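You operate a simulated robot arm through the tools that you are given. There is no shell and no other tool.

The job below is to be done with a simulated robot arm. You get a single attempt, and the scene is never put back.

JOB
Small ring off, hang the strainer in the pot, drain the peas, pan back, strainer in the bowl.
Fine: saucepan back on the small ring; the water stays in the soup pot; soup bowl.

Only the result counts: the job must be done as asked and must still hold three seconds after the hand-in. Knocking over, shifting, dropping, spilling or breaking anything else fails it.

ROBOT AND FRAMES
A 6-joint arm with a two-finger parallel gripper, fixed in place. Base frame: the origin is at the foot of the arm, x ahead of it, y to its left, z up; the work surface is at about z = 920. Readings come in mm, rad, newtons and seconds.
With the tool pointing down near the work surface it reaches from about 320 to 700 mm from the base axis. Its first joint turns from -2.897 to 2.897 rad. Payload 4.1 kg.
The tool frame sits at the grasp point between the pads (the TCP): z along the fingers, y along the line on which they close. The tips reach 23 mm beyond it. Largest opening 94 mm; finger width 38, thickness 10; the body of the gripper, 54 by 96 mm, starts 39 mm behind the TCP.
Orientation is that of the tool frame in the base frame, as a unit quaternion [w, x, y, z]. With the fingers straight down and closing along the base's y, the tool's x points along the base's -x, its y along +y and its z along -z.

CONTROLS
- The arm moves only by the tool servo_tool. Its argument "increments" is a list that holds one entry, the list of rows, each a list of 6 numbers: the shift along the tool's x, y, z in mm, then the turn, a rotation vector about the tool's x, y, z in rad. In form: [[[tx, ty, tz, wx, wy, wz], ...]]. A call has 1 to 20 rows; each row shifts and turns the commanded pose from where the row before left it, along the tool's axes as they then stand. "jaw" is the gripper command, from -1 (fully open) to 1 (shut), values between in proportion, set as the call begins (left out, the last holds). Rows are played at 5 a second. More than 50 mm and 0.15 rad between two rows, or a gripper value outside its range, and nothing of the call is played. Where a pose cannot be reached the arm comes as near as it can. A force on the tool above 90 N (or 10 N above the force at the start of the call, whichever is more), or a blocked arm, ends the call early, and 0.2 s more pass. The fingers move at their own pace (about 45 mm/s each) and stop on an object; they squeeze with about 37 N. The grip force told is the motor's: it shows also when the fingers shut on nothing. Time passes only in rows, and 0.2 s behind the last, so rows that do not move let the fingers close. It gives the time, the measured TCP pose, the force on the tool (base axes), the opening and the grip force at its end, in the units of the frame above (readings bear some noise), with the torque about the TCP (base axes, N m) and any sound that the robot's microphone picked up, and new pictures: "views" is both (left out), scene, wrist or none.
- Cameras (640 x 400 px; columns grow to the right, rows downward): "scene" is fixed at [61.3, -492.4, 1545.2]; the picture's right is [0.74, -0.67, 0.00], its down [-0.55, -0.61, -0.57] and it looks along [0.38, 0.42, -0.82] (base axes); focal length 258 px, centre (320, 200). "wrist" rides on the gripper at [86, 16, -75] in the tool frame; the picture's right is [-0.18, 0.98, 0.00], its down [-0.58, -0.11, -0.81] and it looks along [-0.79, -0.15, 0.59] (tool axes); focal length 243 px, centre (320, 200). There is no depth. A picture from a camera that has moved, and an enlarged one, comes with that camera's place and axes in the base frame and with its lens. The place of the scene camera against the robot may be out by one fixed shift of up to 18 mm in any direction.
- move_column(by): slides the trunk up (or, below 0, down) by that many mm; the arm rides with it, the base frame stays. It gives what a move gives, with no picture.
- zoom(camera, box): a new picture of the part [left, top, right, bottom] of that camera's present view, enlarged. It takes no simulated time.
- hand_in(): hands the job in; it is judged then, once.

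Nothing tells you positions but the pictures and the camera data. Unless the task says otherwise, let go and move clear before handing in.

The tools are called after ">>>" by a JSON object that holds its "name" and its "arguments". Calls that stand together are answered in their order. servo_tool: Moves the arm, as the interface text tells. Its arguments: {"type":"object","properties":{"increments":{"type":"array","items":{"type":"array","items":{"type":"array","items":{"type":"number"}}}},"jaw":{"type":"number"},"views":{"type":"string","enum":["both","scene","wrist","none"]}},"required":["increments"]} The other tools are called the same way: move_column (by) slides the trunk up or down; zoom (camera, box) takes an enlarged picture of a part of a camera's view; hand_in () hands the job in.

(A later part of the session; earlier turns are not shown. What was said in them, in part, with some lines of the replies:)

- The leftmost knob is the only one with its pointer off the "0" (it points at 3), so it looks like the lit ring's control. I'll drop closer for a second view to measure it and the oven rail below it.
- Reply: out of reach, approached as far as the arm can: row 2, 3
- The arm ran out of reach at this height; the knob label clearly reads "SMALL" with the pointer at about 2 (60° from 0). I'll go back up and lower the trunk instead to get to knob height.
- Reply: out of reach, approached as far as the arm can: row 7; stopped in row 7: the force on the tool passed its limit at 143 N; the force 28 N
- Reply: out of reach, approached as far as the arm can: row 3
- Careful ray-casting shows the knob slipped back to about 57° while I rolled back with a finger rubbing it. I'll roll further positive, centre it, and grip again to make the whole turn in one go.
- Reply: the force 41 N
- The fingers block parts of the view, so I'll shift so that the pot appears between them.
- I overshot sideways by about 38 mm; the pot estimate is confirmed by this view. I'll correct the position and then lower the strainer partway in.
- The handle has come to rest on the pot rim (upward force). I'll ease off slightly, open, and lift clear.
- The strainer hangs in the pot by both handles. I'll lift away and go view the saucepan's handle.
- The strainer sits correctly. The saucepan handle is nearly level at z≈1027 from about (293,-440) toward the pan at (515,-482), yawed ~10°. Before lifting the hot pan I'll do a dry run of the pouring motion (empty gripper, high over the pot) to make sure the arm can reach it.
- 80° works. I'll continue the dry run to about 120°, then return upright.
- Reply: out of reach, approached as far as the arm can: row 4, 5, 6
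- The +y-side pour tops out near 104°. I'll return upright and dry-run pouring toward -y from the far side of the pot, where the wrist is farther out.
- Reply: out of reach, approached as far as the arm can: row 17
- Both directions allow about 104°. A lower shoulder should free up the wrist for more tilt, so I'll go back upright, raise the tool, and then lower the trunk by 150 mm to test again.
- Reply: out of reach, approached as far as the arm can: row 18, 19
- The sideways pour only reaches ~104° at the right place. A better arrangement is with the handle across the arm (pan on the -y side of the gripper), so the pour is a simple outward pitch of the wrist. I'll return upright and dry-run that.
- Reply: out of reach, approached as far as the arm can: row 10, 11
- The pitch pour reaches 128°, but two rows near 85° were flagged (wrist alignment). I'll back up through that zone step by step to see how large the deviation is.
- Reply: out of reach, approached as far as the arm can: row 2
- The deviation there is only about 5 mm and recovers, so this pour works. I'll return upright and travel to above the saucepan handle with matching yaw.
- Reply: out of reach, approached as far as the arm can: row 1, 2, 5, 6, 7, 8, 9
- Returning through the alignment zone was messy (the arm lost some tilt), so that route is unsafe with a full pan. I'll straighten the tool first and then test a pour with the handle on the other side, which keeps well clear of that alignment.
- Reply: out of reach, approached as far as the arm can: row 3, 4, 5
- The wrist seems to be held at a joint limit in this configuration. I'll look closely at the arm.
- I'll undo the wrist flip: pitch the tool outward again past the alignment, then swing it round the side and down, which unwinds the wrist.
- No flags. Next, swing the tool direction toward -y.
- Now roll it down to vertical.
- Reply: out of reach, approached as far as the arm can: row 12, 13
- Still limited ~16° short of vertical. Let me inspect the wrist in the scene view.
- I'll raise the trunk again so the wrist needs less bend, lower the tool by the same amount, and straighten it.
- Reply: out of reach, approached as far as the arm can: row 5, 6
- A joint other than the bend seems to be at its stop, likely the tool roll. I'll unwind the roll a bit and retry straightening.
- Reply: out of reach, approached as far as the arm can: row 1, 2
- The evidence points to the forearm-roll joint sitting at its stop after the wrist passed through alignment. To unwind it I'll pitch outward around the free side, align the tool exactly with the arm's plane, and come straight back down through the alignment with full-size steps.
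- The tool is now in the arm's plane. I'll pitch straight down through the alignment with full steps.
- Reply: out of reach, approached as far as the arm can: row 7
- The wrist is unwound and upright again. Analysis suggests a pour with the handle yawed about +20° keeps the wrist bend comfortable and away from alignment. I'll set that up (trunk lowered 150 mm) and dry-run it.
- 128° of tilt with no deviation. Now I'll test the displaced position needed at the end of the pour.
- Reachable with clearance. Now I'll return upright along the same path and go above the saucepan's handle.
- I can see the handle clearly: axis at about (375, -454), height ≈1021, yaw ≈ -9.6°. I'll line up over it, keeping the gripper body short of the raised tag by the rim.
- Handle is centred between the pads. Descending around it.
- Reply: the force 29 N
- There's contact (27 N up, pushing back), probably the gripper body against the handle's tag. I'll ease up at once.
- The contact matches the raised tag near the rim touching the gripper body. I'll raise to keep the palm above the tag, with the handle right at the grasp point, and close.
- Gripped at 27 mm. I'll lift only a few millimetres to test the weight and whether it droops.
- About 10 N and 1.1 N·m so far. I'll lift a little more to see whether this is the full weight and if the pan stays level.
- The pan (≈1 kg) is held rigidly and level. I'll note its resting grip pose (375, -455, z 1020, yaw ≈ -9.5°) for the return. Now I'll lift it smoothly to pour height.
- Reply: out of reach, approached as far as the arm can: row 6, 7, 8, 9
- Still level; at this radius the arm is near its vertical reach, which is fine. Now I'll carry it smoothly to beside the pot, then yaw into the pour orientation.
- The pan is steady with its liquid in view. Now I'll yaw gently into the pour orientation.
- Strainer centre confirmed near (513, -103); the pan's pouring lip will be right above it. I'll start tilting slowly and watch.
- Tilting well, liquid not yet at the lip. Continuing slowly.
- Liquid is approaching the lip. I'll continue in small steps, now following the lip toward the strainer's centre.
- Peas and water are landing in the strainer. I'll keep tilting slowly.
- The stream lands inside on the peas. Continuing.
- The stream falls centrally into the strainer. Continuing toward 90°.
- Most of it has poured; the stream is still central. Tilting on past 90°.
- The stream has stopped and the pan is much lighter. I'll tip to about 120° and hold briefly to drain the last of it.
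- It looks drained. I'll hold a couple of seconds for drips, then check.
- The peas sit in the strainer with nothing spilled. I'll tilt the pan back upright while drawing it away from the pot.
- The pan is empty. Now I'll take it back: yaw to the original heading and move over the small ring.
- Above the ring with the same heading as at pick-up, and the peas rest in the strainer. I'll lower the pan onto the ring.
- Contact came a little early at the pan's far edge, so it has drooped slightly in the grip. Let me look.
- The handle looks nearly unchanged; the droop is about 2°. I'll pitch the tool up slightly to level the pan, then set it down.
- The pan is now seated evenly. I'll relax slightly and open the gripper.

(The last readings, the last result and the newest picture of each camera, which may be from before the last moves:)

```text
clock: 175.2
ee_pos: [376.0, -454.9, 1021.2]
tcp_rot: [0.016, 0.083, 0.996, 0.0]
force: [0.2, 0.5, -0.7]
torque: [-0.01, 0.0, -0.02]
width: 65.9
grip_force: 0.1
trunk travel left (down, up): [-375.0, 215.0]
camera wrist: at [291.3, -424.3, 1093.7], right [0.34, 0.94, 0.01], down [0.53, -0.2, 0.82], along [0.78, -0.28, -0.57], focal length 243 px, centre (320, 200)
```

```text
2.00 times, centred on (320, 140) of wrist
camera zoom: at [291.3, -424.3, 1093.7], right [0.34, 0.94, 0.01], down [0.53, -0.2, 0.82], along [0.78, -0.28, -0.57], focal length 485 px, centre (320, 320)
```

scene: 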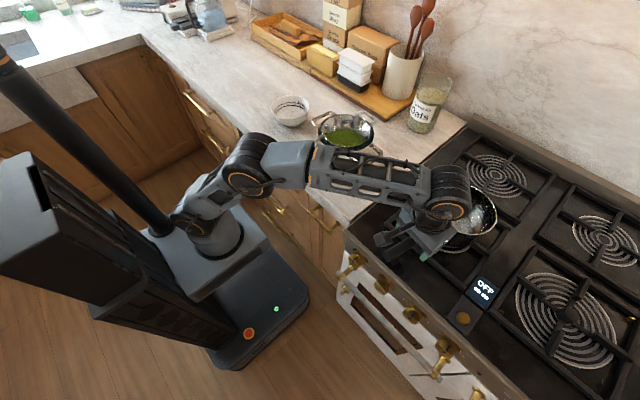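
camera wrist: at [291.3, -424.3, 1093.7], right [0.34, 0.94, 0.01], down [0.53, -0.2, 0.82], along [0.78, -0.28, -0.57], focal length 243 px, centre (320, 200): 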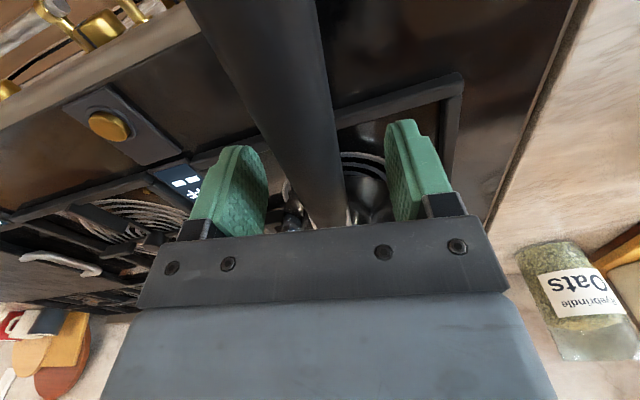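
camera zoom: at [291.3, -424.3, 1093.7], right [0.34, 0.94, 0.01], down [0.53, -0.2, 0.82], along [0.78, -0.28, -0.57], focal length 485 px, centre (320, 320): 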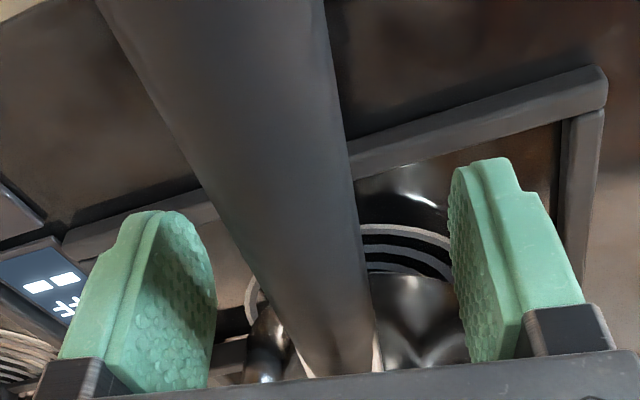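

The pan stands on the ring by itself. I'll lift straight off and look at it.

>>> {"name": "servo_tool", "arguments": {"increments": [[[0, 0, -15, 0, 0, 0], [0, 0, -25, 0, 0, 0], [0, 0, -25, 0, 0.028, 0], [20, 20, -15, 0, 0, 0], [20, 30, 0, 0, 0, 0], [20, 40, 0, 0, 0, 0], [10, 40, 0, 0, 0, 0], [0, 0, 0, 0, 0, 0]]], "jaw": -0.6, "views": "both"}}

>>> {"name": "zoom", "arguments": {"camera": "scene", "box": [380, 165, 520, 275]}}

>>> {"name": "zoom", "arguments": {"camera": "scene", "box": [290, 85, 400, 185]}}

```text
clock: 177.0
ee_pos: [327.5, -314.7, 1102.9]
tcp_rot: [0.003, 0.083, 0.997, 0.0]
force: [0.2, 0.2, -1.0]
torque: [-0.03, -0.04, -0.02]
width: 75.4
grip_force: 0.2
trunk travel left (down, up): [-375.0, 215.0]
camera wrist: at [244.8, -284.5, 1176.4], right [0.34, 0.94, 0.0], down [0.55, -0.2, 0.81], along [0.76, -0.28, -0.59], focal length 243 px, centre (320, 200)
```

scene: 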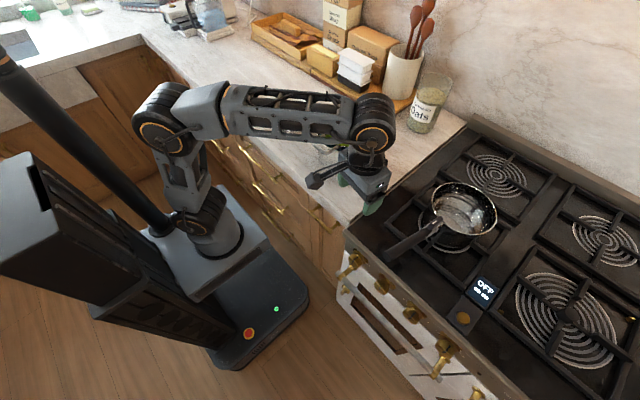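
wrist: 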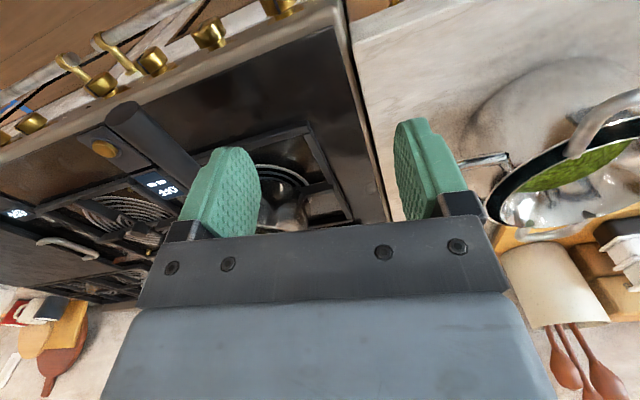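

```text
3.64 times, centred on (450, 220) of scene
camera zoom: at [61.3, -492.4, 1545.2], right [0.74, -0.67, 0.0], down [-0.55, -0.61, -0.57], along [0.38, 0.42, -0.82], focal length 939 px, centre (-153, 127)
```

zoom: 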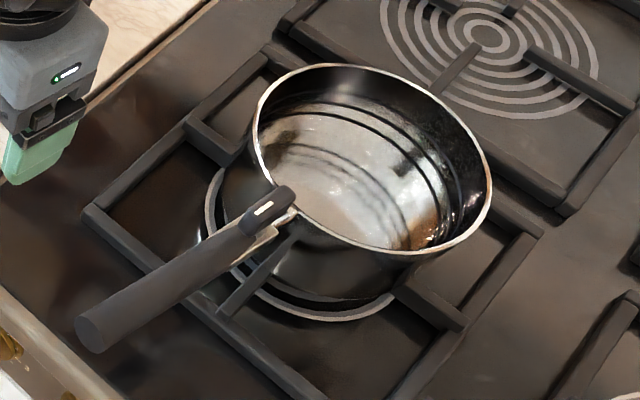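

```text
4.00 times, centred on (345, 135) of scene
camera zoom: at [61.3, -492.4, 1545.2], right [0.74, -0.67, 0.0], down [-0.55, -0.61, -0.57], along [0.38, 0.42, -0.82], focal length 1033 px, centre (220, 460)
```

zoom: 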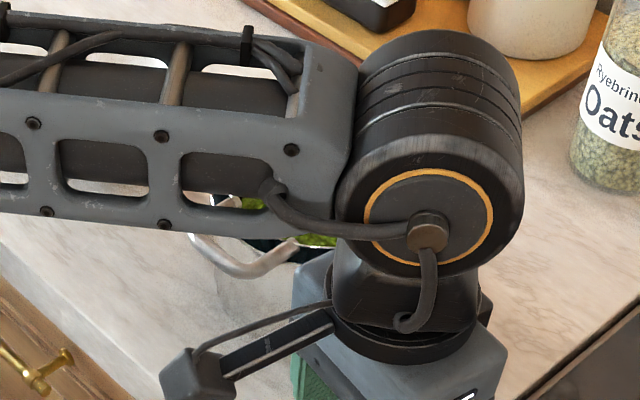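

The empty saucepan is back exactly where it was. Now to the strainer: I'll move above its near handle.

>>> {"name": "servo_tool", "arguments": {"increments": [[[0, 0, -24, 0, 0, -0.083], [0, 0, -23, 0, 0, -0.083], [-17.2, 42.1, 0, 0, 0, 0], [-17.2, 42.1, 0, 0, 0, 0], [-17.2, 42.1, 0, 0, 0, 0], [-17.2, 42.1, 0, 0, 0, 0], [-17.2, 42.1, 0, 0, 0, 0], [0, 0, 20, 0, 0, 0], [0, 0, 0, 0, 0, 0]]], "jaw": -1, "views": "both"}}

>>> {"name": "zoom", "arguments": {"camera": "wrist", "box": [200, 40, 440, 240]}}

>>> {"name": "zoom", "arguments": {"camera": "scene", "box": [290, 75, 410, 175]}}

```text
clock: 179.0
ee_pos: [412.0, -103.5, 1129.4]
tcp_rot: [0.003, 0.0, 1.0, 0.001]
force: [0.0, -0.2, -0.6]
torque: [0.02, 0.01, 0.02]
width: 94.2
grip_force: 0.0
trunk travel left (down, up): [-375.0, 215.0]
camera wrist: at [325.6, -89.1, 1203.5], right [0.18, 0.98, 0.0], down [0.58, -0.11, 0.81], along [0.8, -0.15, -0.59], focal length 243 px, centre (320, 200)
```

scene: 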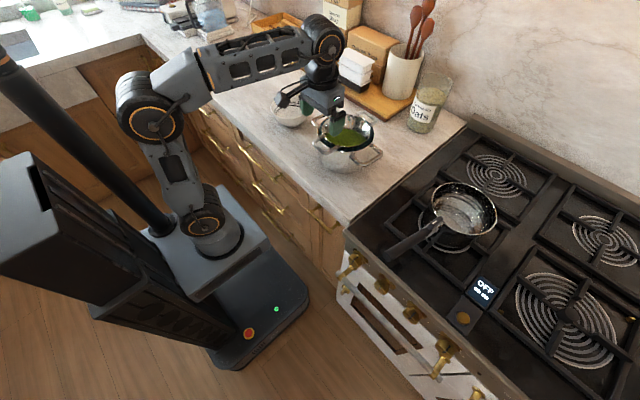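
wrist: 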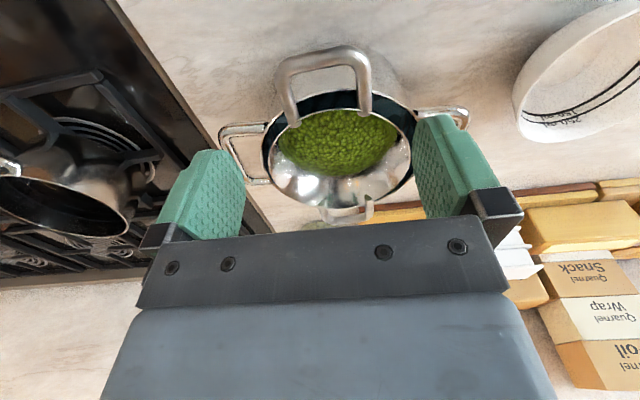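

```text
2.00 times, centred on (320, 140) of wrist
camera zoom: at [325.6, -89.1, 1203.5], right [0.18, 0.98, 0.0], down [0.58, -0.11, 0.81], along [0.8, -0.15, -0.59], focal length 485 px, centre (320, 320)
```

zoom: 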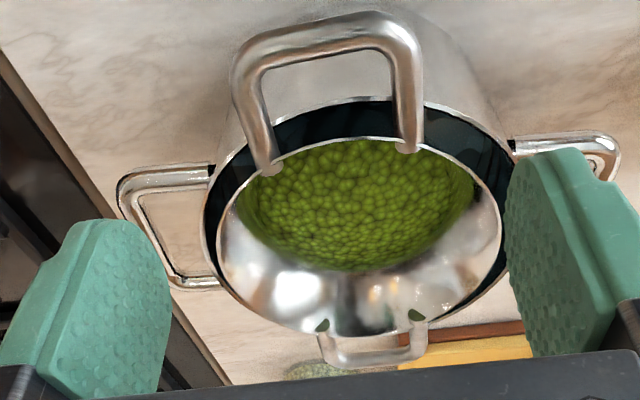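

```text
4.00 times, centred on (350, 125) of scene
camera zoom: at [61.3, -492.4, 1545.2], right [0.74, -0.67, 0.0], down [-0.55, -0.61, -0.57], along [0.38, 0.42, -0.82], focal length 1033 px, centre (200, 500)
```

zoom: 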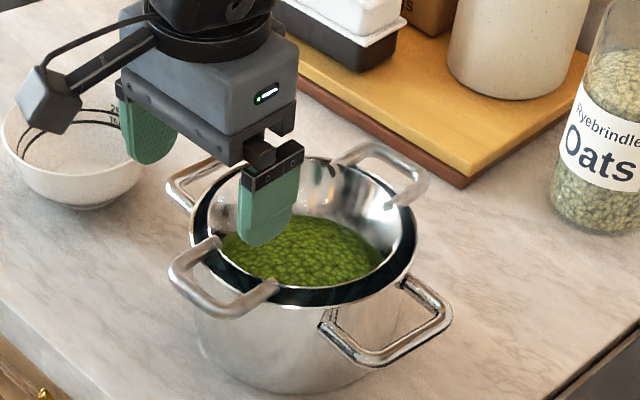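

Peas are in the strainer, its near loop centred at y≈-103, crossbar x≈404. Descending to grip it as before.

>>> {"name": "servo_tool", "arguments": {"increments": [[[-1.5, 0, 30, 0, 0, 0], [0, 0, 30, 0, 0, 0], [0, 0, 25, 0, 0, 0], [0, 0, 11, 0, 0, 0], [0, 0, 0, 0, 0, 0]]], "views": "both"}}

>>> {"name": "zoom", "arguments": {"camera": "wrist", "box": [180, 60, 460, 240]}}

>>> {"name": "zoom", "arguments": {"camera": "scene", "box": [290, 85, 400, 175]}}

```text
clock: 180.2
ee_pos: [412.6, -103.5, 1036.7]
tcp_rot: [0.002, 0.0, 1.0, 0.0]
force: [0.0, 0.2, 0.5]
torque: [0.05, 0.0, 0.01]
width: 94.2
grip_force: 0.1
trunk travel left (down, up): [-375.0, 215.0]
camera wrist: at [327.9, -88.4, 1109.9], right [0.18, 0.98, 0.0], down [0.58, -0.11, 0.81], along [0.8, -0.15, -0.59], focal length 243 px, centre (320, 200)
```

scene: 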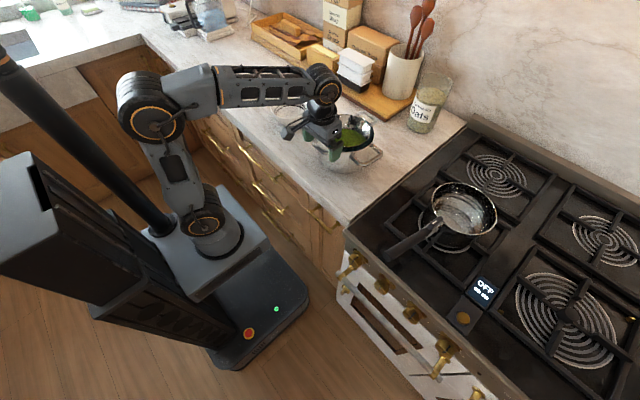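
wrist: 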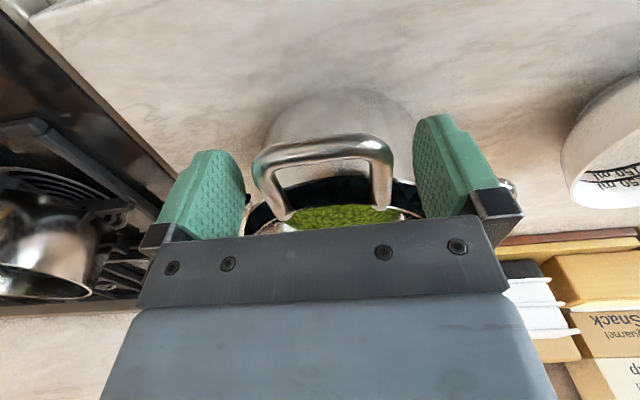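

```text
2.22 times, centred on (320, 150) of wrist
camera zoom: at [327.9, -88.4, 1109.9], right [0.18, 0.98, 0.0], down [0.58, -0.11, 0.81], along [0.8, -0.15, -0.59], focal length 539 px, centre (320, 311)
```

zoom: 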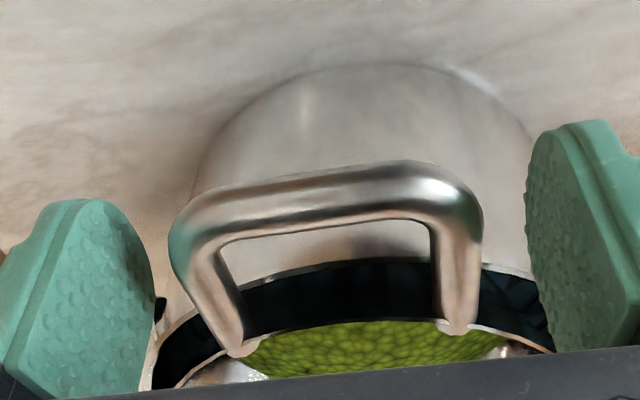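

```text
4.44 times, centred on (345, 130) of scene
camera zoom: at [61.3, -492.4, 1545.2], right [0.74, -0.67, 0.0], down [-0.55, -0.61, -0.57], along [0.38, 0.42, -0.82], focal length 1148 px, centre (209, 511)
```

zoom: 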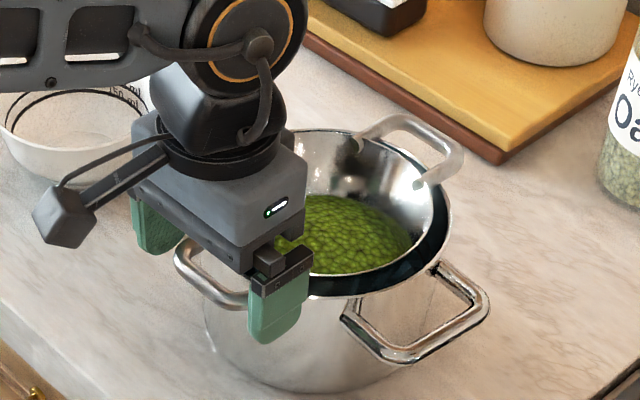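

>>> {"name": "servo_tool", "arguments": {"increments": [[[-1, -2, 5, 0, 0, 0], [0, 0, 0, 0, 0, 0]]], "views": "none"}}

>>> {"name": "servo_tool", "arguments": {"increments": [[[0, 0, 0, 0, 0, 0], [0, 0, 0, 0, 0, 0], [0, 0, 0, 0, 0, 0], [0, 0, 0, 0, 0, 0]]], "jaw": 1, "views": "wrist"}}

```text
clock: 180.8
ee_pos: [416.3, -104.7, 1031.0]
tcp_rot: [0.002, 0.0, 1.0, 0.0]
force: [0.3, 0.9, 0.0]
torque: [-0.01, 0.03, -0.02]
width: 94.1
grip_force: 0.1
trunk travel left (down, up): [-375.0, 215.0]
```

```text
clock: 181.8
ee_pos: [415.4, -105.2, 1031.6]
tcp_rot: [0.003, 0.0, 1.0, 0.001]
force: [0.3, 1.0, -0.3]
torque: [0.06, -0.04, 0.12]
width: 71.3
grip_force: 37.2
trunk travel left (down, up): [-375.0, 215.0]
camera wrist: at [329.0, -90.1, 1104.5], right [0.18, 0.98, 0.0], down [0.58, -0.11, 0.81], along [0.8, -0.15, -0.59], focal length 243 px, centre (320, 200)
```

wrist: 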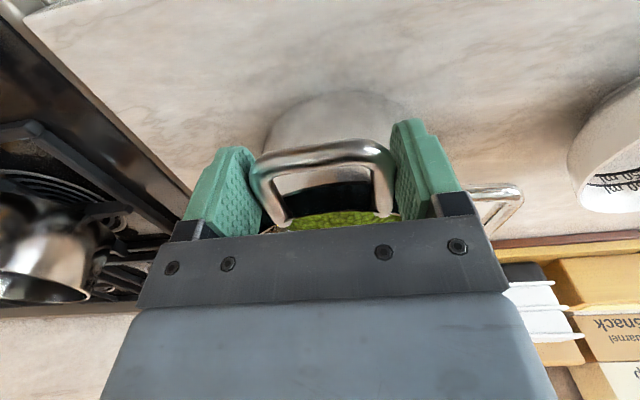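

Gripped. I'll lift gently and check it stays level.

>>> {"name": "servo_tool", "arguments": {"increments": [[[0, 0, -3, 0, 0, 0], [0, 0, -4, 0, 0, 0], [0, 0, -5, 0, 0, 0], [0, 0, -6, 0, 0, 0], [0, 0, 0, 0, 0, 0], [0, 0, 0, 0, 0, 0]]], "views": "both"}}

>>> {"name": "zoom", "arguments": {"camera": "scene", "box": [290, 85, 400, 175]}}

>>> {"name": "zoom", "arguments": {"camera": "wrist", "box": [180, 60, 460, 240]}}

```text
clock: 183.2
ee_pos: [415.8, -106.2, 1047.3]
tcp_rot: [0.002, 0.001, 1.0, 0.001]
force: [-0.1, 0.6, -1.6]
torque: [0.0, 0.26, 0.0]
width: 71.1
grip_force: 37.1
trunk travel left (down, up): [-375.0, 215.0]
camera wrist: at [328.7, -90.6, 1121.3], right [0.18, 0.98, 0.0], down [0.58, -0.11, 0.81], along [0.8, -0.15, -0.59], focal length 243 px, centre (320, 200)
```

scene: 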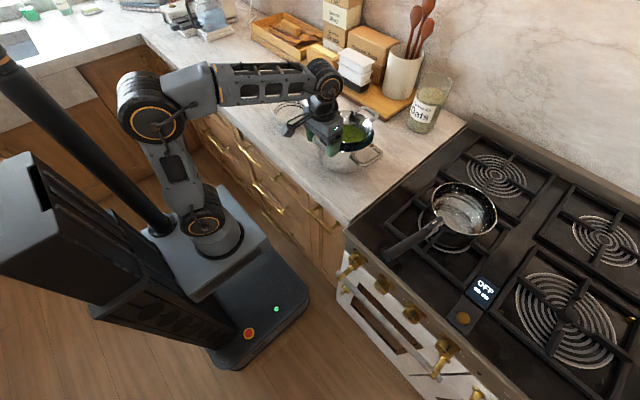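
wrist: 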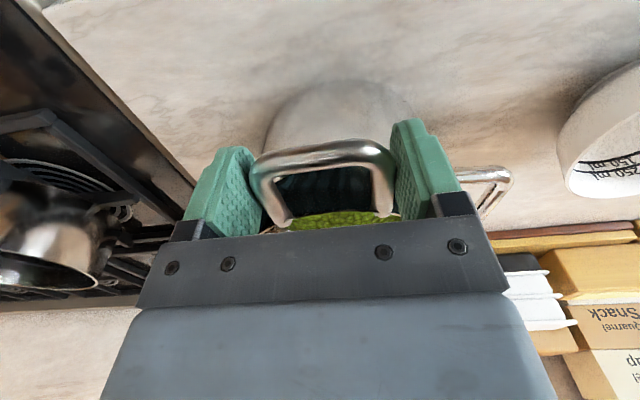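

```text
4.44 times, centred on (345, 130) of scene
camera zoom: at [61.3, -492.4, 1545.2], right [0.74, -0.67, 0.0], down [-0.55, -0.61, -0.57], along [0.38, 0.42, -0.82], focal length 1148 px, centre (209, 511)
```

zoom: 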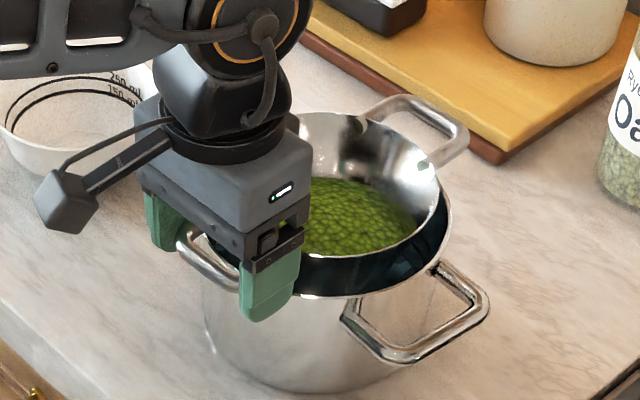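

```text
2.22 times, centred on (320, 150) of wrist
camera zoom: at [328.7, -90.6, 1121.3], right [0.18, 0.98, 0.0], down [0.58, -0.11, 0.81], along [0.8, -0.15, -0.59], focal length 539 px, centre (320, 311)
```

zoom: 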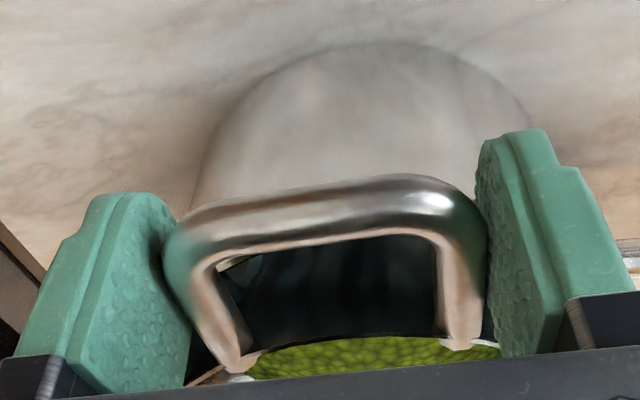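

It's level and light. I'll raise it clear while still over the pot and hold for a few seconds so it drips into the pot.

>>> {"name": "servo_tool", "arguments": {"increments": [[[0, 0, -8, 0, 0, 0], [0, 0, -10, 0, 0, 0], [0, 0, -12, 0, 0, 0], [0, 0, -12, 0, 0, 0], [0, 0, -12, 0, 0, 0], [0, 0, -10, 0, 0, 0], [0, 0, -6, 0, 0, 0], [0, 0, 0, 0, 0, 0], [0, 0, 0, 0, 0, 0], [0, 0, 0, 0, 0, 0], [0, 0, 0, 0, 0, 0], [0, 0, 0, 0, 0, 0], [0, 0, 0, 0, 0, 0], [0, 0, 0, 0, 0, 0], [0, 0, 0, 0, 0, 0], [0, 0, 0, 0, 0, 0], [0, 0, 0, 0, 0, 0], [0, 0, 0, 0, 0, 0], [0, 0, 0, 0, 0, 0], [0, 0, 0, 0, 0, 0]]], "views": "both"}}

>>> {"name": "zoom", "arguments": {"camera": "scene", "box": [290, 75, 400, 175]}}

```text
clock: 187.4
ee_pos: [414.6, -105.6, 1116.8]
tcp_rot: [0.002, -0.001, 1.0, 0.001]
force: [1.1, -0.4, -2.8]
torque: [0.02, 0.27, -0.04]
width: 71.2
grip_force: 37.2
trunk travel left (down, up): [-375.0, 215.0]
camera wrist: at [328.7, -90.1, 1190.9], right [0.18, 0.98, 0.0], down [0.58, -0.11, 0.81], along [0.8, -0.15, -0.59], focal length 243 px, centre (320, 200)
```

scene: 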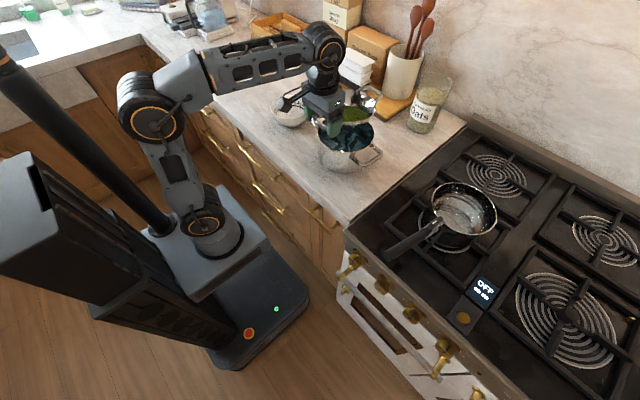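
wrist: 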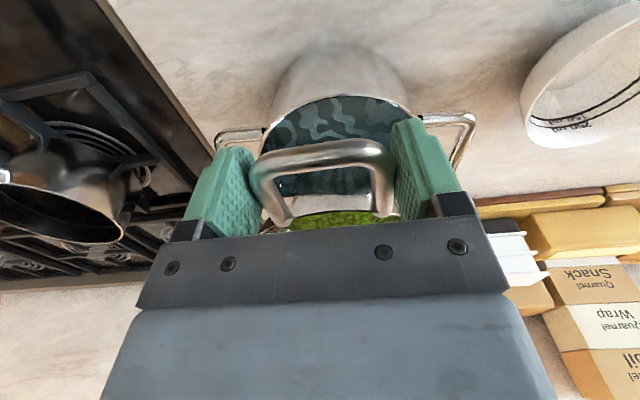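

```text
4.00 times, centred on (345, 125) of scene
camera zoom: at [61.3, -492.4, 1545.2], right [0.74, -0.67, 0.0], down [-0.55, -0.61, -0.57], along [0.38, 0.42, -0.82], focal length 1033 px, centre (220, 500)
```

zoom: 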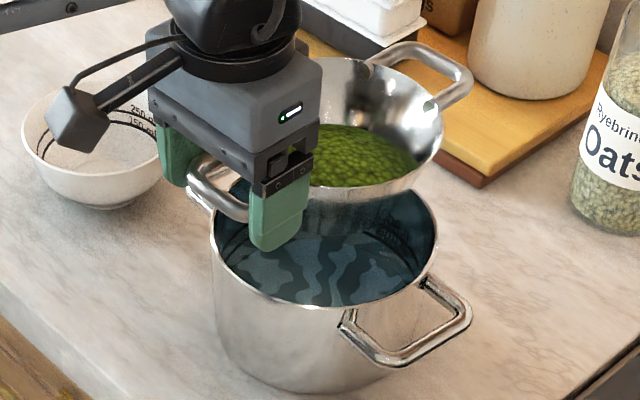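

Water is in the pot and the drained peas are in the strainer, level. Now I'll carry the strainer over to above the bowl.

>>> {"name": "servo_tool", "arguments": {"increments": [[[0.5, 8, 0, 0, 0, 0], [0.9, 15, 0, 0, 0, 0], [1.4, 22, 0, 0, 0, 0], [1.6, 26, 0, 0, 0, 0], [1.8, 28, 0, 0, 0, 0], [1.8, 28, 0, 0, 0, 0], [1.8, 28, 0, 0, 0, 0], [1.8, 28, 0, 0, 0, 0], [1.6, 26, 0, 0, 0, 0], [1.4, 22, 0, 0, 0, 0], [0.9, 15, 0, 0, 0, 0], [0.5, 9, 0, 0, 0, 0], [0, 0, 0, 0, 0, 0]]], "views": "both"}}

>>> {"name": "zoom", "arguments": {"camera": "wrist", "box": [200, 20, 440, 220]}}

>>> {"name": "zoom", "arguments": {"camera": "scene", "box": [240, 45, 350, 145]}}

```text
clock: 190.2
ee_pos: [400.3, 149.5, 1116.5]
tcp_rot: [0.002, 0.0, 1.0, 0.0]
force: [-1.2, 0.1, -2.3]
torque: [0.02, 0.27, 0.02]
width: 71.3
grip_force: 36.7
trunk travel left (down, up): [-375.0, 215.0]
camera wrist: at [313.2, 164.8, 1190.8], right [0.18, 0.98, 0.0], down [0.58, -0.11, 0.81], along [0.8, -0.15, -0.59], focal length 243 px, centre (320, 200)
```

scene: 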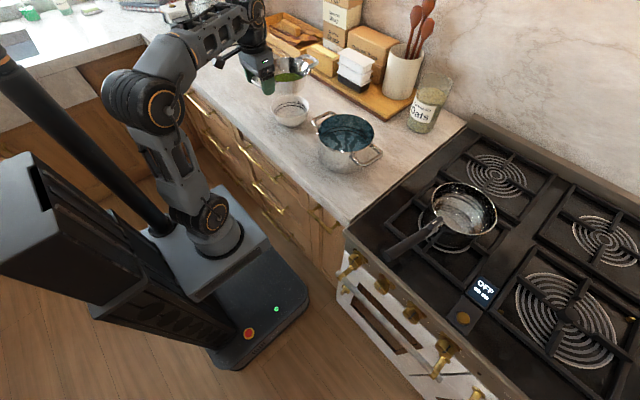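
wrist: 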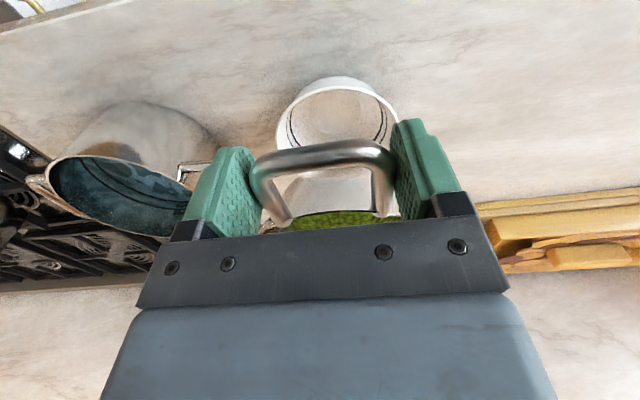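

```text
2.00 times, centred on (320, 120) of wrist
camera zoom: at [313.2, 164.8, 1190.8], right [0.18, 0.98, 0.0], down [0.58, -0.11, 0.81], along [0.8, -0.15, -0.59], focal length 485 px, centre (320, 360)
```

zoom: 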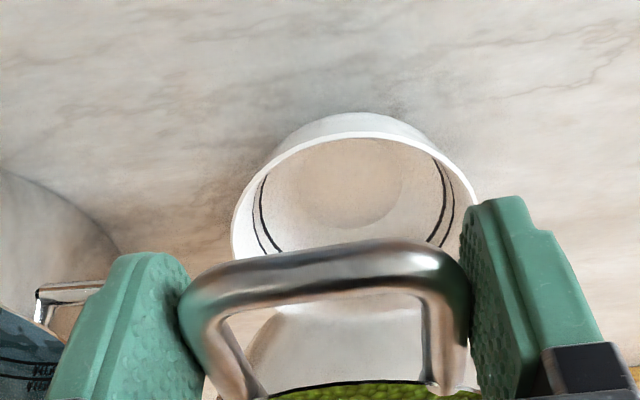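

```text
4.00 times, centred on (295, 95) of scene
camera zoom: at [61.3, -492.4, 1545.2], right [0.74, -0.67, 0.0], down [-0.55, -0.61, -0.57], along [0.38, 0.42, -0.82], focal length 1033 px, centre (420, 620)
```

zoom: 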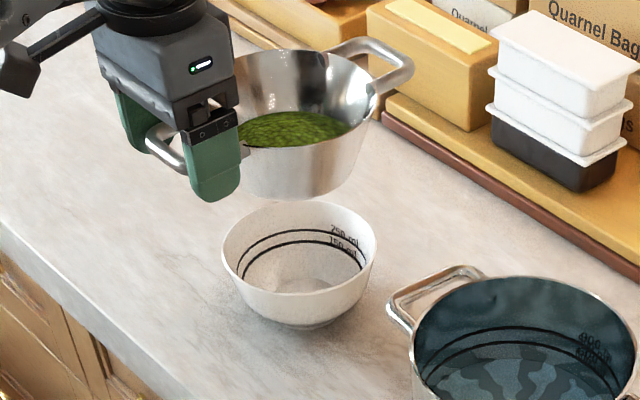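

Bowl centre measured at about (491, 152); the strainer is within a few mm of it. I'll lower it toward the bowl.

>>> {"name": "servo_tool", "arguments": {"increments": [[[3, -1, 10, 0, 0, 0], [0, 0, 16, 0, 0, 0], [0, 0, 16, 0, 0, 0], [0, 0, 16, 0, 0, 0], [0, 0, 10, 0, 0, 0], [0, 0, 0, 0, 0, 0]]], "views": "both"}}

>>> {"name": "zoom", "arguments": {"camera": "wrist", "box": [200, 40, 440, 230]}}

>>> {"name": "zoom", "arguments": {"camera": "scene", "box": [240, 55, 340, 135]}}

```text
clock: 191.6
ee_pos: [397.2, 147.2, 1049.9]
tcp_rot: [0.003, 0.0, 1.0, 0.001]
force: [0.4, 0.1, -1.7]
torque: [-0.02, 0.23, 0.01]
width: 71.1
grip_force: 37.3
trunk travel left (down, up): [-375.0, 215.0]
camera wrist: at [311.3, 163.5, 1122.7], right [0.18, 0.98, 0.0], down [0.58, -0.11, 0.81], along [0.8, -0.15, -0.59], focal length 243 px, centre (320, 200)
```

scene: 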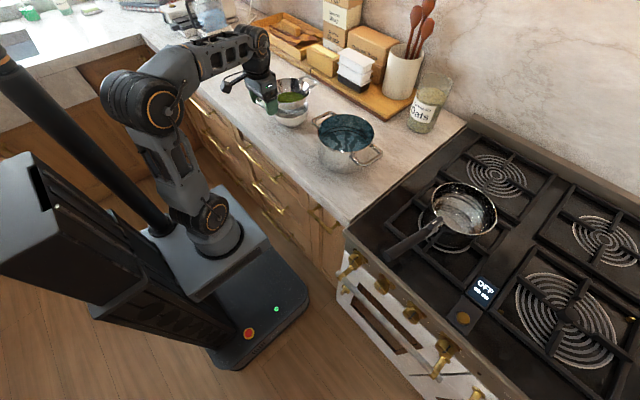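
wrist: 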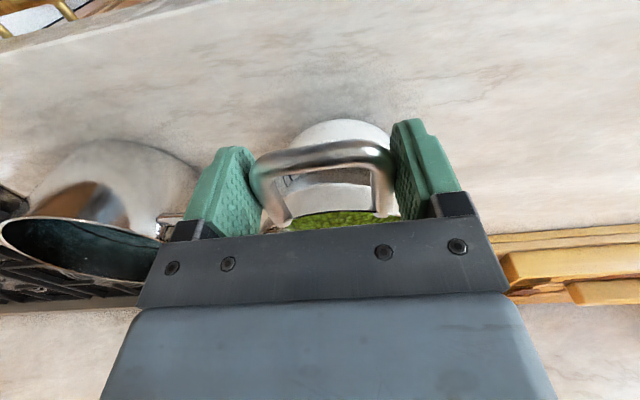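

```text
2.11 times, centred on (320, 135) of wrist
camera zoom: at [311.3, 163.5, 1122.7], right [0.18, 0.98, 0.0], down [0.58, -0.11, 0.81], along [0.8, -0.15, -0.59], focal length 511 px, centre (320, 337)
```

zoom: 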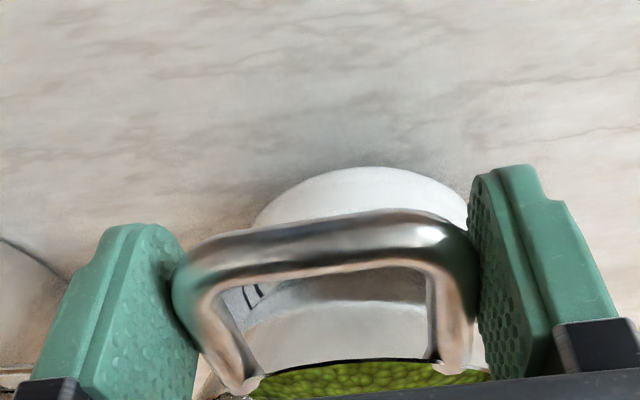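

```text
5.00 times, centred on (290, 95) of scene
camera zoom: at [61.3, -492.4, 1545.2], right [0.74, -0.67, 0.0], down [-0.55, -0.61, -0.57], along [0.38, 0.42, -0.82], focal length 1291 px, centre (470, 725)
```

zoom: 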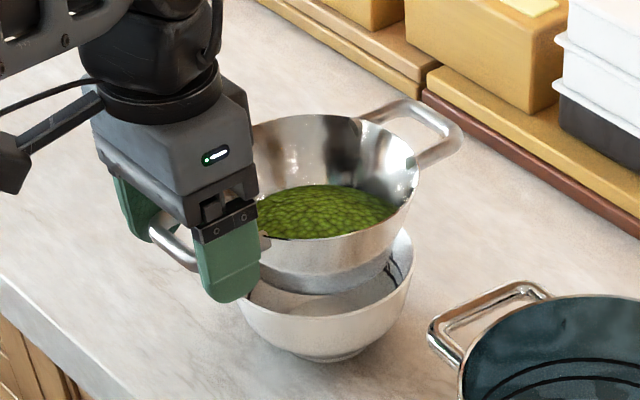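

Aligned with the bowl. Lowering further in small steps while watching the force.

>>> {"name": "servo_tool", "arguments": {"increments": [[[0, 1, 7, 0, 0, 0], [0, 0, 7, 0, 0, 0], [0, 0, 6, 0, 0, 0], [0, 0, 6, 0, 0, 0], [0, 0, 0, 0, 0, 0]]], "views": "scene"}}

>>> {"name": "zoom", "arguments": {"camera": "scene", "box": [240, 55, 340, 135]}}

```text
clock: 192.8
ee_pos: [397.4, 149.6, 1022.0]
tcp_rot: [0.003, 0.001, 1.0, 0.001]
force: [1.7, 0.1, -1.1]
torque: [-0.02, 0.13, -0.01]
width: 71.5
grip_force: 36.9
trunk travel left (down, up): [-375.0, 215.0]
```

scene: 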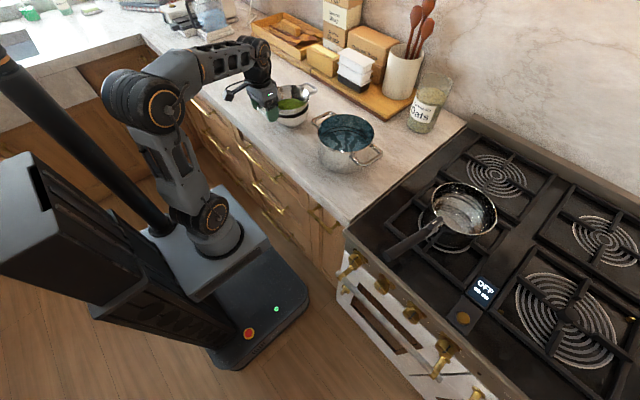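

```text
5.00 times, centred on (290, 95) of scene
camera zoom: at [61.3, -492.4, 1545.2], right [0.74, -0.67, 0.0], down [-0.55, -0.61, -0.57], along [0.38, 0.42, -0.82], focal length 1291 px, centre (470, 725)
```

zoom: 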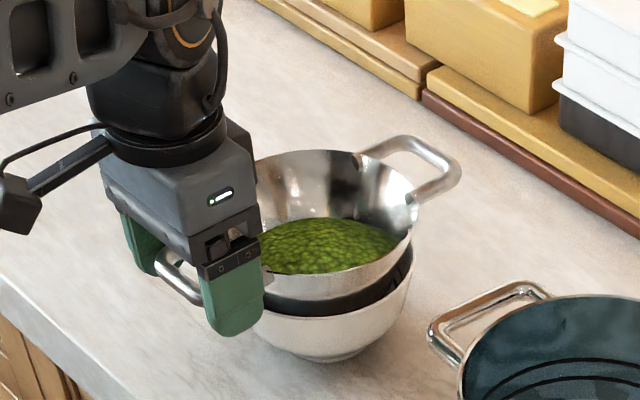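

Light first contact on the near side; I'll nudge 2 mm outward and continue in small steps.

>>> {"name": "servo_tool", "arguments": {"increments": [[[-2.5, 0, -1, 0, 0, 0], [0, 0, 2, 0, 0, 0], [0, 0, 2, 0, 0, 0], [0, 0, 0, 0, 0, 0]]], "views": "none"}}

```text
clock: 193.8
ee_pos: [398.9, 149.9, 1021.3]
tcp_rot: [0.003, 0.001, 1.0, 0.001]
force: [-0.7, -0.2, 4.0]
torque: [-0.06, -0.51, 0.04]
width: 71.0
grip_force: 36.5
trunk travel left (down, up): [-375.0, 215.0]
```

The strainer's base is now resting evenly in the bowl. I'll ease off and open the gripper.

>>> {"name": "servo_tool", "arguments": {"increments": [[[0.5, 0, -0.7, 0, 0, 0], [0, 0, 0, 0, 0, 0]]], "views": "none"}}

>>> {"name": "servo_tool", "arguments": {"increments": [[[0, 0, 0, 0, 0, 0], [0, 0, 0, 0, 0, 0], [0, 0, 0, 0, 0, 0]]], "jaw": -0.95, "views": "both"}}

>>> {"name": "zoom", "arguments": {"camera": "scene", "box": [240, 55, 340, 135]}}

>>> {"name": "zoom", "arguments": {"camera": "wrist", "box": [180, 60, 460, 240]}}

```text
clock: 194.4
ee_pos: [396.9, 150.2, 1020.9]
tcp_rot: [0.003, 0.001, 1.0, 0.0]
force: [0.3, 1.4, 0.6]
torque: [-0.08, -0.22, 0.09]
width: 71.0
grip_force: 36.8
trunk travel left (down, up): [-375.0, 215.0]
```

```text
clock: 195.2
ee_pos: [398.7, 149.2, 1021.1]
tcp_rot: [0.002, 0.001, 1.0, 0.002]
force: [-0.5, 0.1, -0.2]
torque: [0.01, 0.02, -0.01]
width: 91.7
grip_force: 0.0
trunk travel left (down, up): [-375.0, 215.0]
camera wrist: at [311.9, 164.9, 1094.8], right [0.18, 0.98, 0.0], down [0.58, -0.11, 0.81], along [0.8, -0.15, -0.59], focal length 243 px, centre (320, 200)
```

scene: 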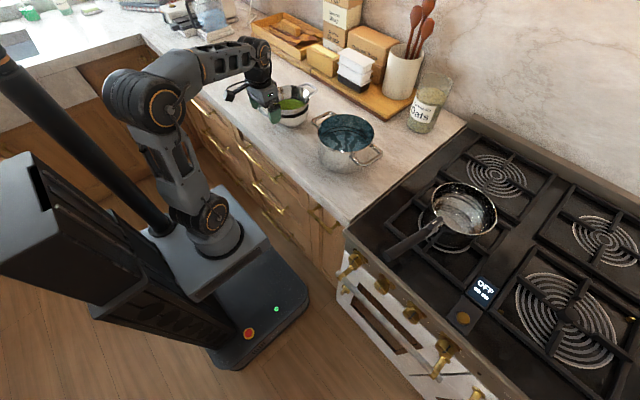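
wrist: 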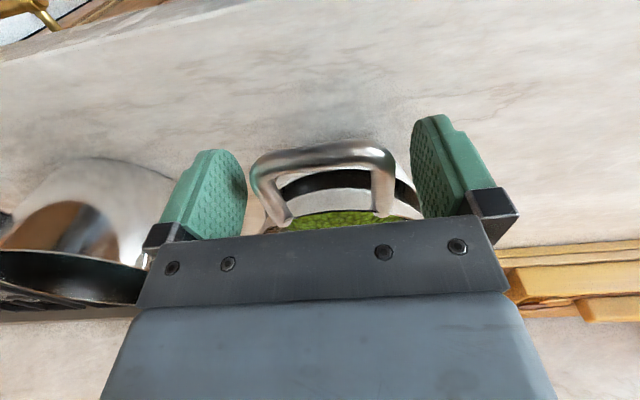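

```text
5.00 times, centred on (290, 95) of scene
camera zoom: at [61.3, -492.4, 1545.2], right [0.74, -0.67, 0.0], down [-0.55, -0.61, -0.57], along [0.38, 0.42, -0.82], focal length 1291 px, centre (470, 725)
```

zoom: 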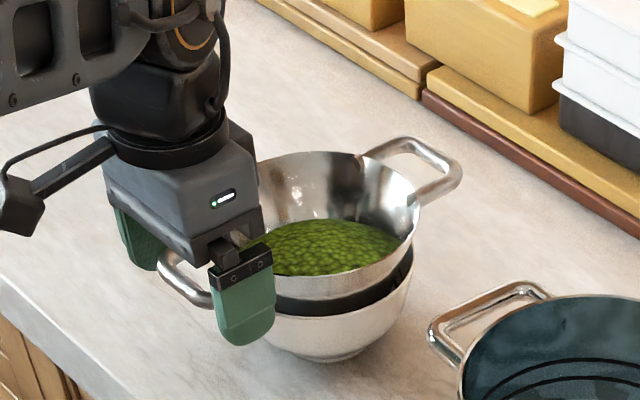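

```text
2.22 times, centred on (320, 150) of wrist
camera zoom: at [311.9, 164.9, 1094.8], right [0.18, 0.98, 0.0], down [0.58, -0.11, 0.81], along [0.8, -0.15, -0.59], focal length 539 px, centre (320, 311)
```

zoom: 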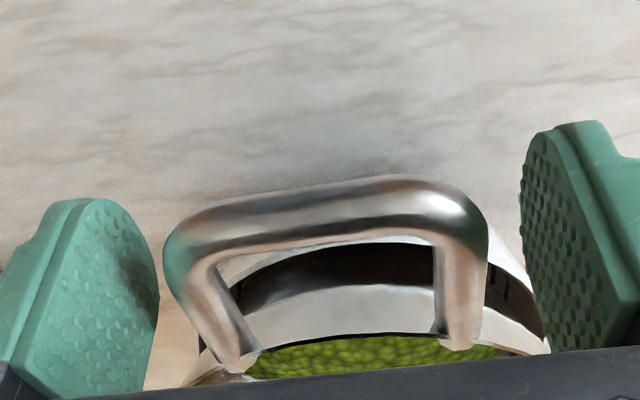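

The strainer stands in the bowl on its own. I'll lift straight up and clear away.

>>> {"name": "servo_tool", "arguments": {"increments": [[[0, 0, -15, 0, 0, 0], [0, 0, -25, 0, 0, 0], [0, 0, -30, 0, 0, 0], [0, 0, -35, 0, 0, 0], [0, 0, -35, 0, 0, 0], [25, 20, 0, 0, 0, 0], [25, 30, 0, 0, 0, 0], [20, 40, 0, 0, 0, 0], [0, 0, 0, 0, 0, 0]]], "views": "both"}}

>>> {"name": "zoom", "arguments": {"camera": "scene", "box": [240, 55, 340, 135]}}

>>> {"name": "zoom", "arguments": {"camera": "scene", "box": [290, 85, 410, 185]}}

>>> {"name": "zoom", "arguments": {"camera": "scene", "box": [370, 165, 530, 285]}}

>>> {"name": "zoom", "arguments": {"camera": "scene", "box": [330, 240, 430, 320]}}

```text
clock: 197.2
ee_pos: [328.6, 240.6, 1160.7]
tcp_rot: [0.002, 0.0, 1.0, 0.0]
force: [0.6, 0.2, -0.5]
torque: [-0.01, 0.04, 0.01]
width: 91.7
grip_force: 0.0
trunk travel left (down, up): [-375.0, 215.0]
camera wrist: at [243.2, 256.2, 1234.2], right [0.18, 0.98, 0.0], down [0.58, -0.11, 0.81], along [0.8, -0.15, -0.59], focal length 243 px, centre (320, 200)
```

scene: 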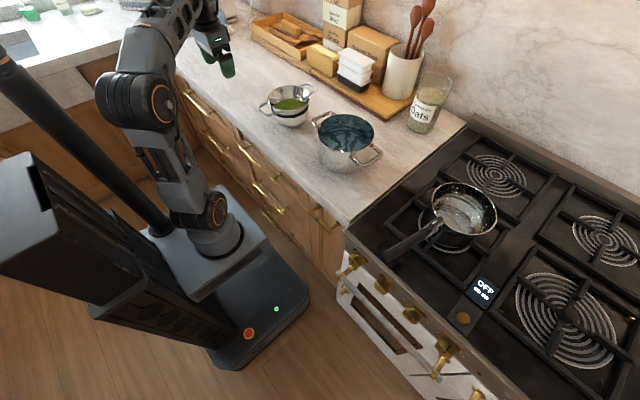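
wrist: 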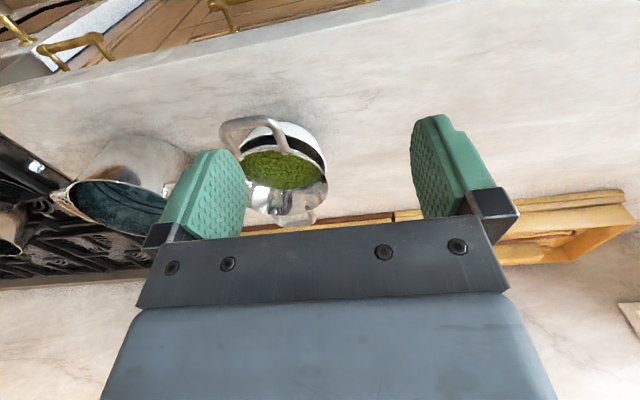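

```text
5.00 times, centred on (290, 95) of scene
camera zoom: at [61.3, -492.4, 1545.2], right [0.74, -0.67, 0.0], down [-0.55, -0.61, -0.57], along [0.38, 0.42, -0.82], focal length 1291 px, centre (470, 725)
```

zoom: 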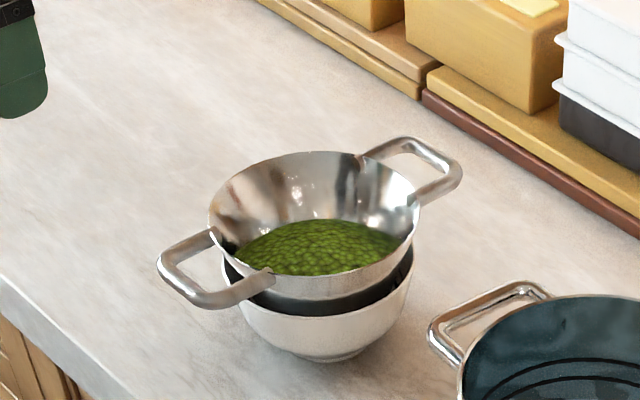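

```text
4.00 times, centred on (350, 135) of scene
camera zoom: at [61.3, -492.4, 1545.2], right [0.74, -0.67, 0.0], down [-0.55, -0.61, -0.57], along [0.38, 0.42, -0.82], focal length 1033 px, centre (200, 460)
```

zoom: 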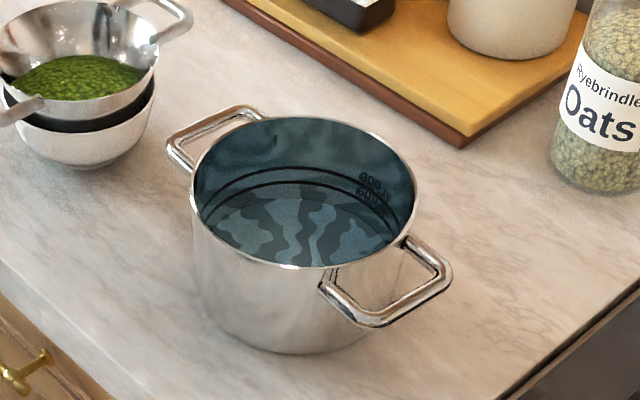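

```text
3.33 times, centred on (450, 225) of scene
camera zoom: at [61.3, -492.4, 1545.2], right [0.74, -0.67, 0.0], down [-0.55, -0.61, -0.57], along [0.38, 0.42, -0.82], focal length 861 px, centre (-113, 117)
```

zoom: 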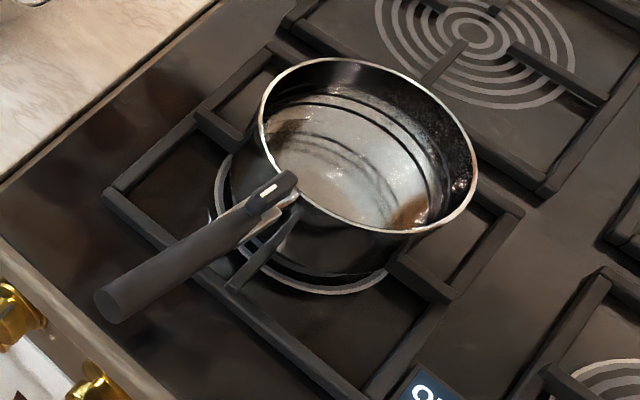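

```text
5.00 times, centred on (380, 280) of scene
camera zoom: at [61.3, -492.4, 1545.2], right [0.74, -0.67, 0.0], down [-0.55, -0.61, -0.57], along [0.38, 0.42, -0.82], focal length 1291 px, centre (20, -200)
```

zoom: 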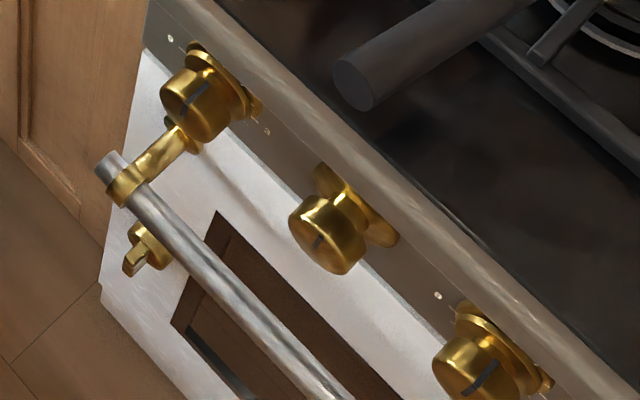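

Everything looks in place. I'll take a last close look at the strainer in the bowl and let a moment pass to be sure it's stable.

>>> {"name": "servo_tool", "arguments": {"increments": [[[20, 20, -20, 0, 0, 0], [0, 30, -20, 0, 0, 0], [0, 0, 0, 0, 0, 0], [0, 0, 0, 0, 0, 0], [0, 0, 0, 0, 0, 0], [0, 0, 0, 0, 0, 0], [0, 0, 0, 0, 0, 0]]], "views": "both"}}

>>> {"name": "zoom", "arguments": {"camera": "wrist", "box": [160, 80, 360, 240]}}

>>> {"name": "zoom", "arguments": {"camera": "scene", "box": [250, 70, 330, 135]}}

>>> {"name": "zoom", "arguments": {"camera": "scene", "box": [420, 170, 510, 240]}}

```text
clock: 198.8
ee_pos: [310.0, 289.6, 1200.8]
tcp_rot: [0.003, 0.0, 1.0, 0.001]
force: [-0.7, -0.3, -0.2]
torque: [0.0, -0.01, -0.02]
width: 91.9
grip_force: 0.0
trunk travel left (down, up): [-375.0, 215.0]
camera wrist: at [222.5, 304.8, 1273.7], right [0.18, 0.98, 0.0], down [0.58, -0.11, 0.81], along [0.8, -0.15, -0.59], focal length 243 px, centre (320, 200)
```

scene: 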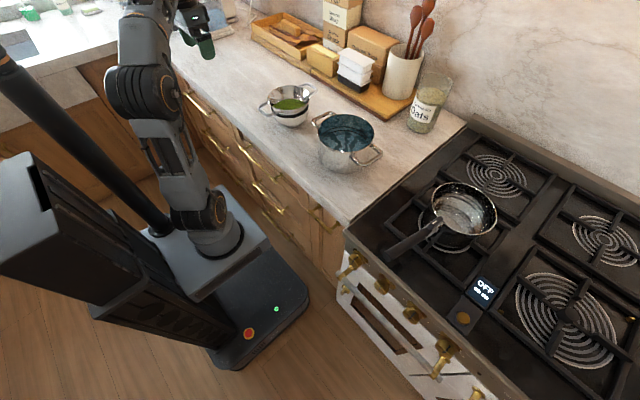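
wrist: 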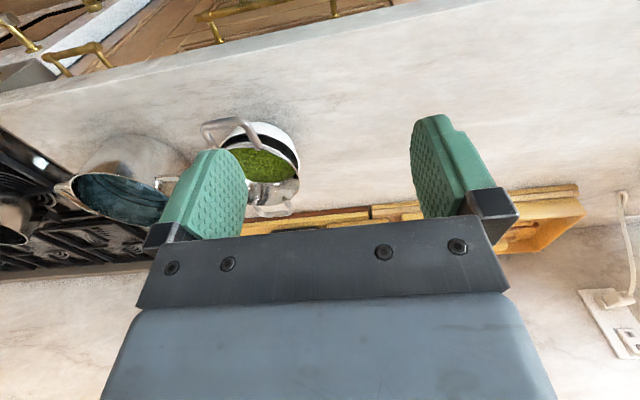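

```text
2.50 times, centred on (260, 160) of wrist
camera zoom: at [222.5, 304.8, 1273.7], right [0.18, 0.98, 0.0], down [0.58, -0.11, 0.81], along [0.8, -0.15, -0.59], focal length 606 px, centre (470, 300)
```

zoom: 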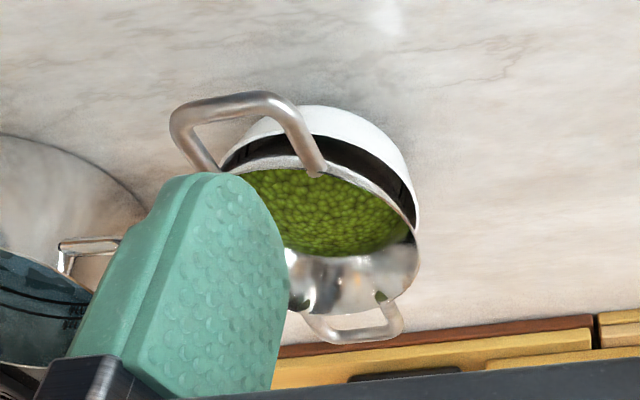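

```text
6.15 times, centred on (290, 102) of scene
camera zoom: at [61.3, -492.4, 1545.2], right [0.74, -0.67, 0.0], down [-0.55, -0.61, -0.57], along [0.38, 0.42, -0.82], focal length 1589 px, centre (505, 800)
```

zoom: 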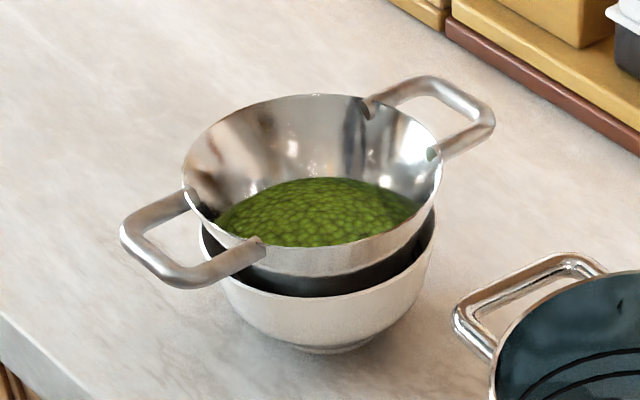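

```text
5.71 times, centred on (465, 205) of scene
camera zoom: at [61.3, -492.4, 1545.2], right [0.74, -0.67, 0.0], down [-0.55, -0.61, -0.57], along [0.38, 0.42, -0.82], focal length 1475 px, centre (-509, 171)
```

zoom: 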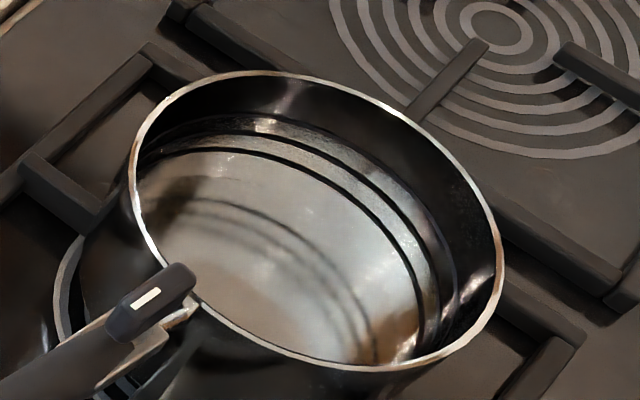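

The small ring is off with its knob at 0, and the empty saucepan is back on that ring. The water is in the soup pot, the strainer of peas sits level in the bowl, and the gripper is clear of everything. I'm handing in.

>>> {"name": "hand_in", "arguments": {}}

```text
The job is handed in.
```

I've handed the job in; the tool only confirmed it was received, so I don't have a pass or fail.

- **Small ring:** I turned the knob marked "SMALL" back to 0, and the glow went out.
- **Draining:** I hung the strainer in the pot by its two handles and poured the pan through it. In the pictures the pan came out empty and nothing landed on the counter.
- **Saucepan:** It is back on the small ring in the same spot. It had dipped slightly in the grip, so I levelled it before letting go.
- **Soup pot:** The water stayed in it. I held the strainer over the pot for a few seconds so it dripped there before moving it.
- **Strainer:** It sits level in the white bowl with the peas in it. By my estimate it goes about 26 mm down into the bowl, with its base resting on the bowl's inner wall. That bowl was the only one I could see, so I took it as the soup bowl.

The gripper is open and clear of everything.
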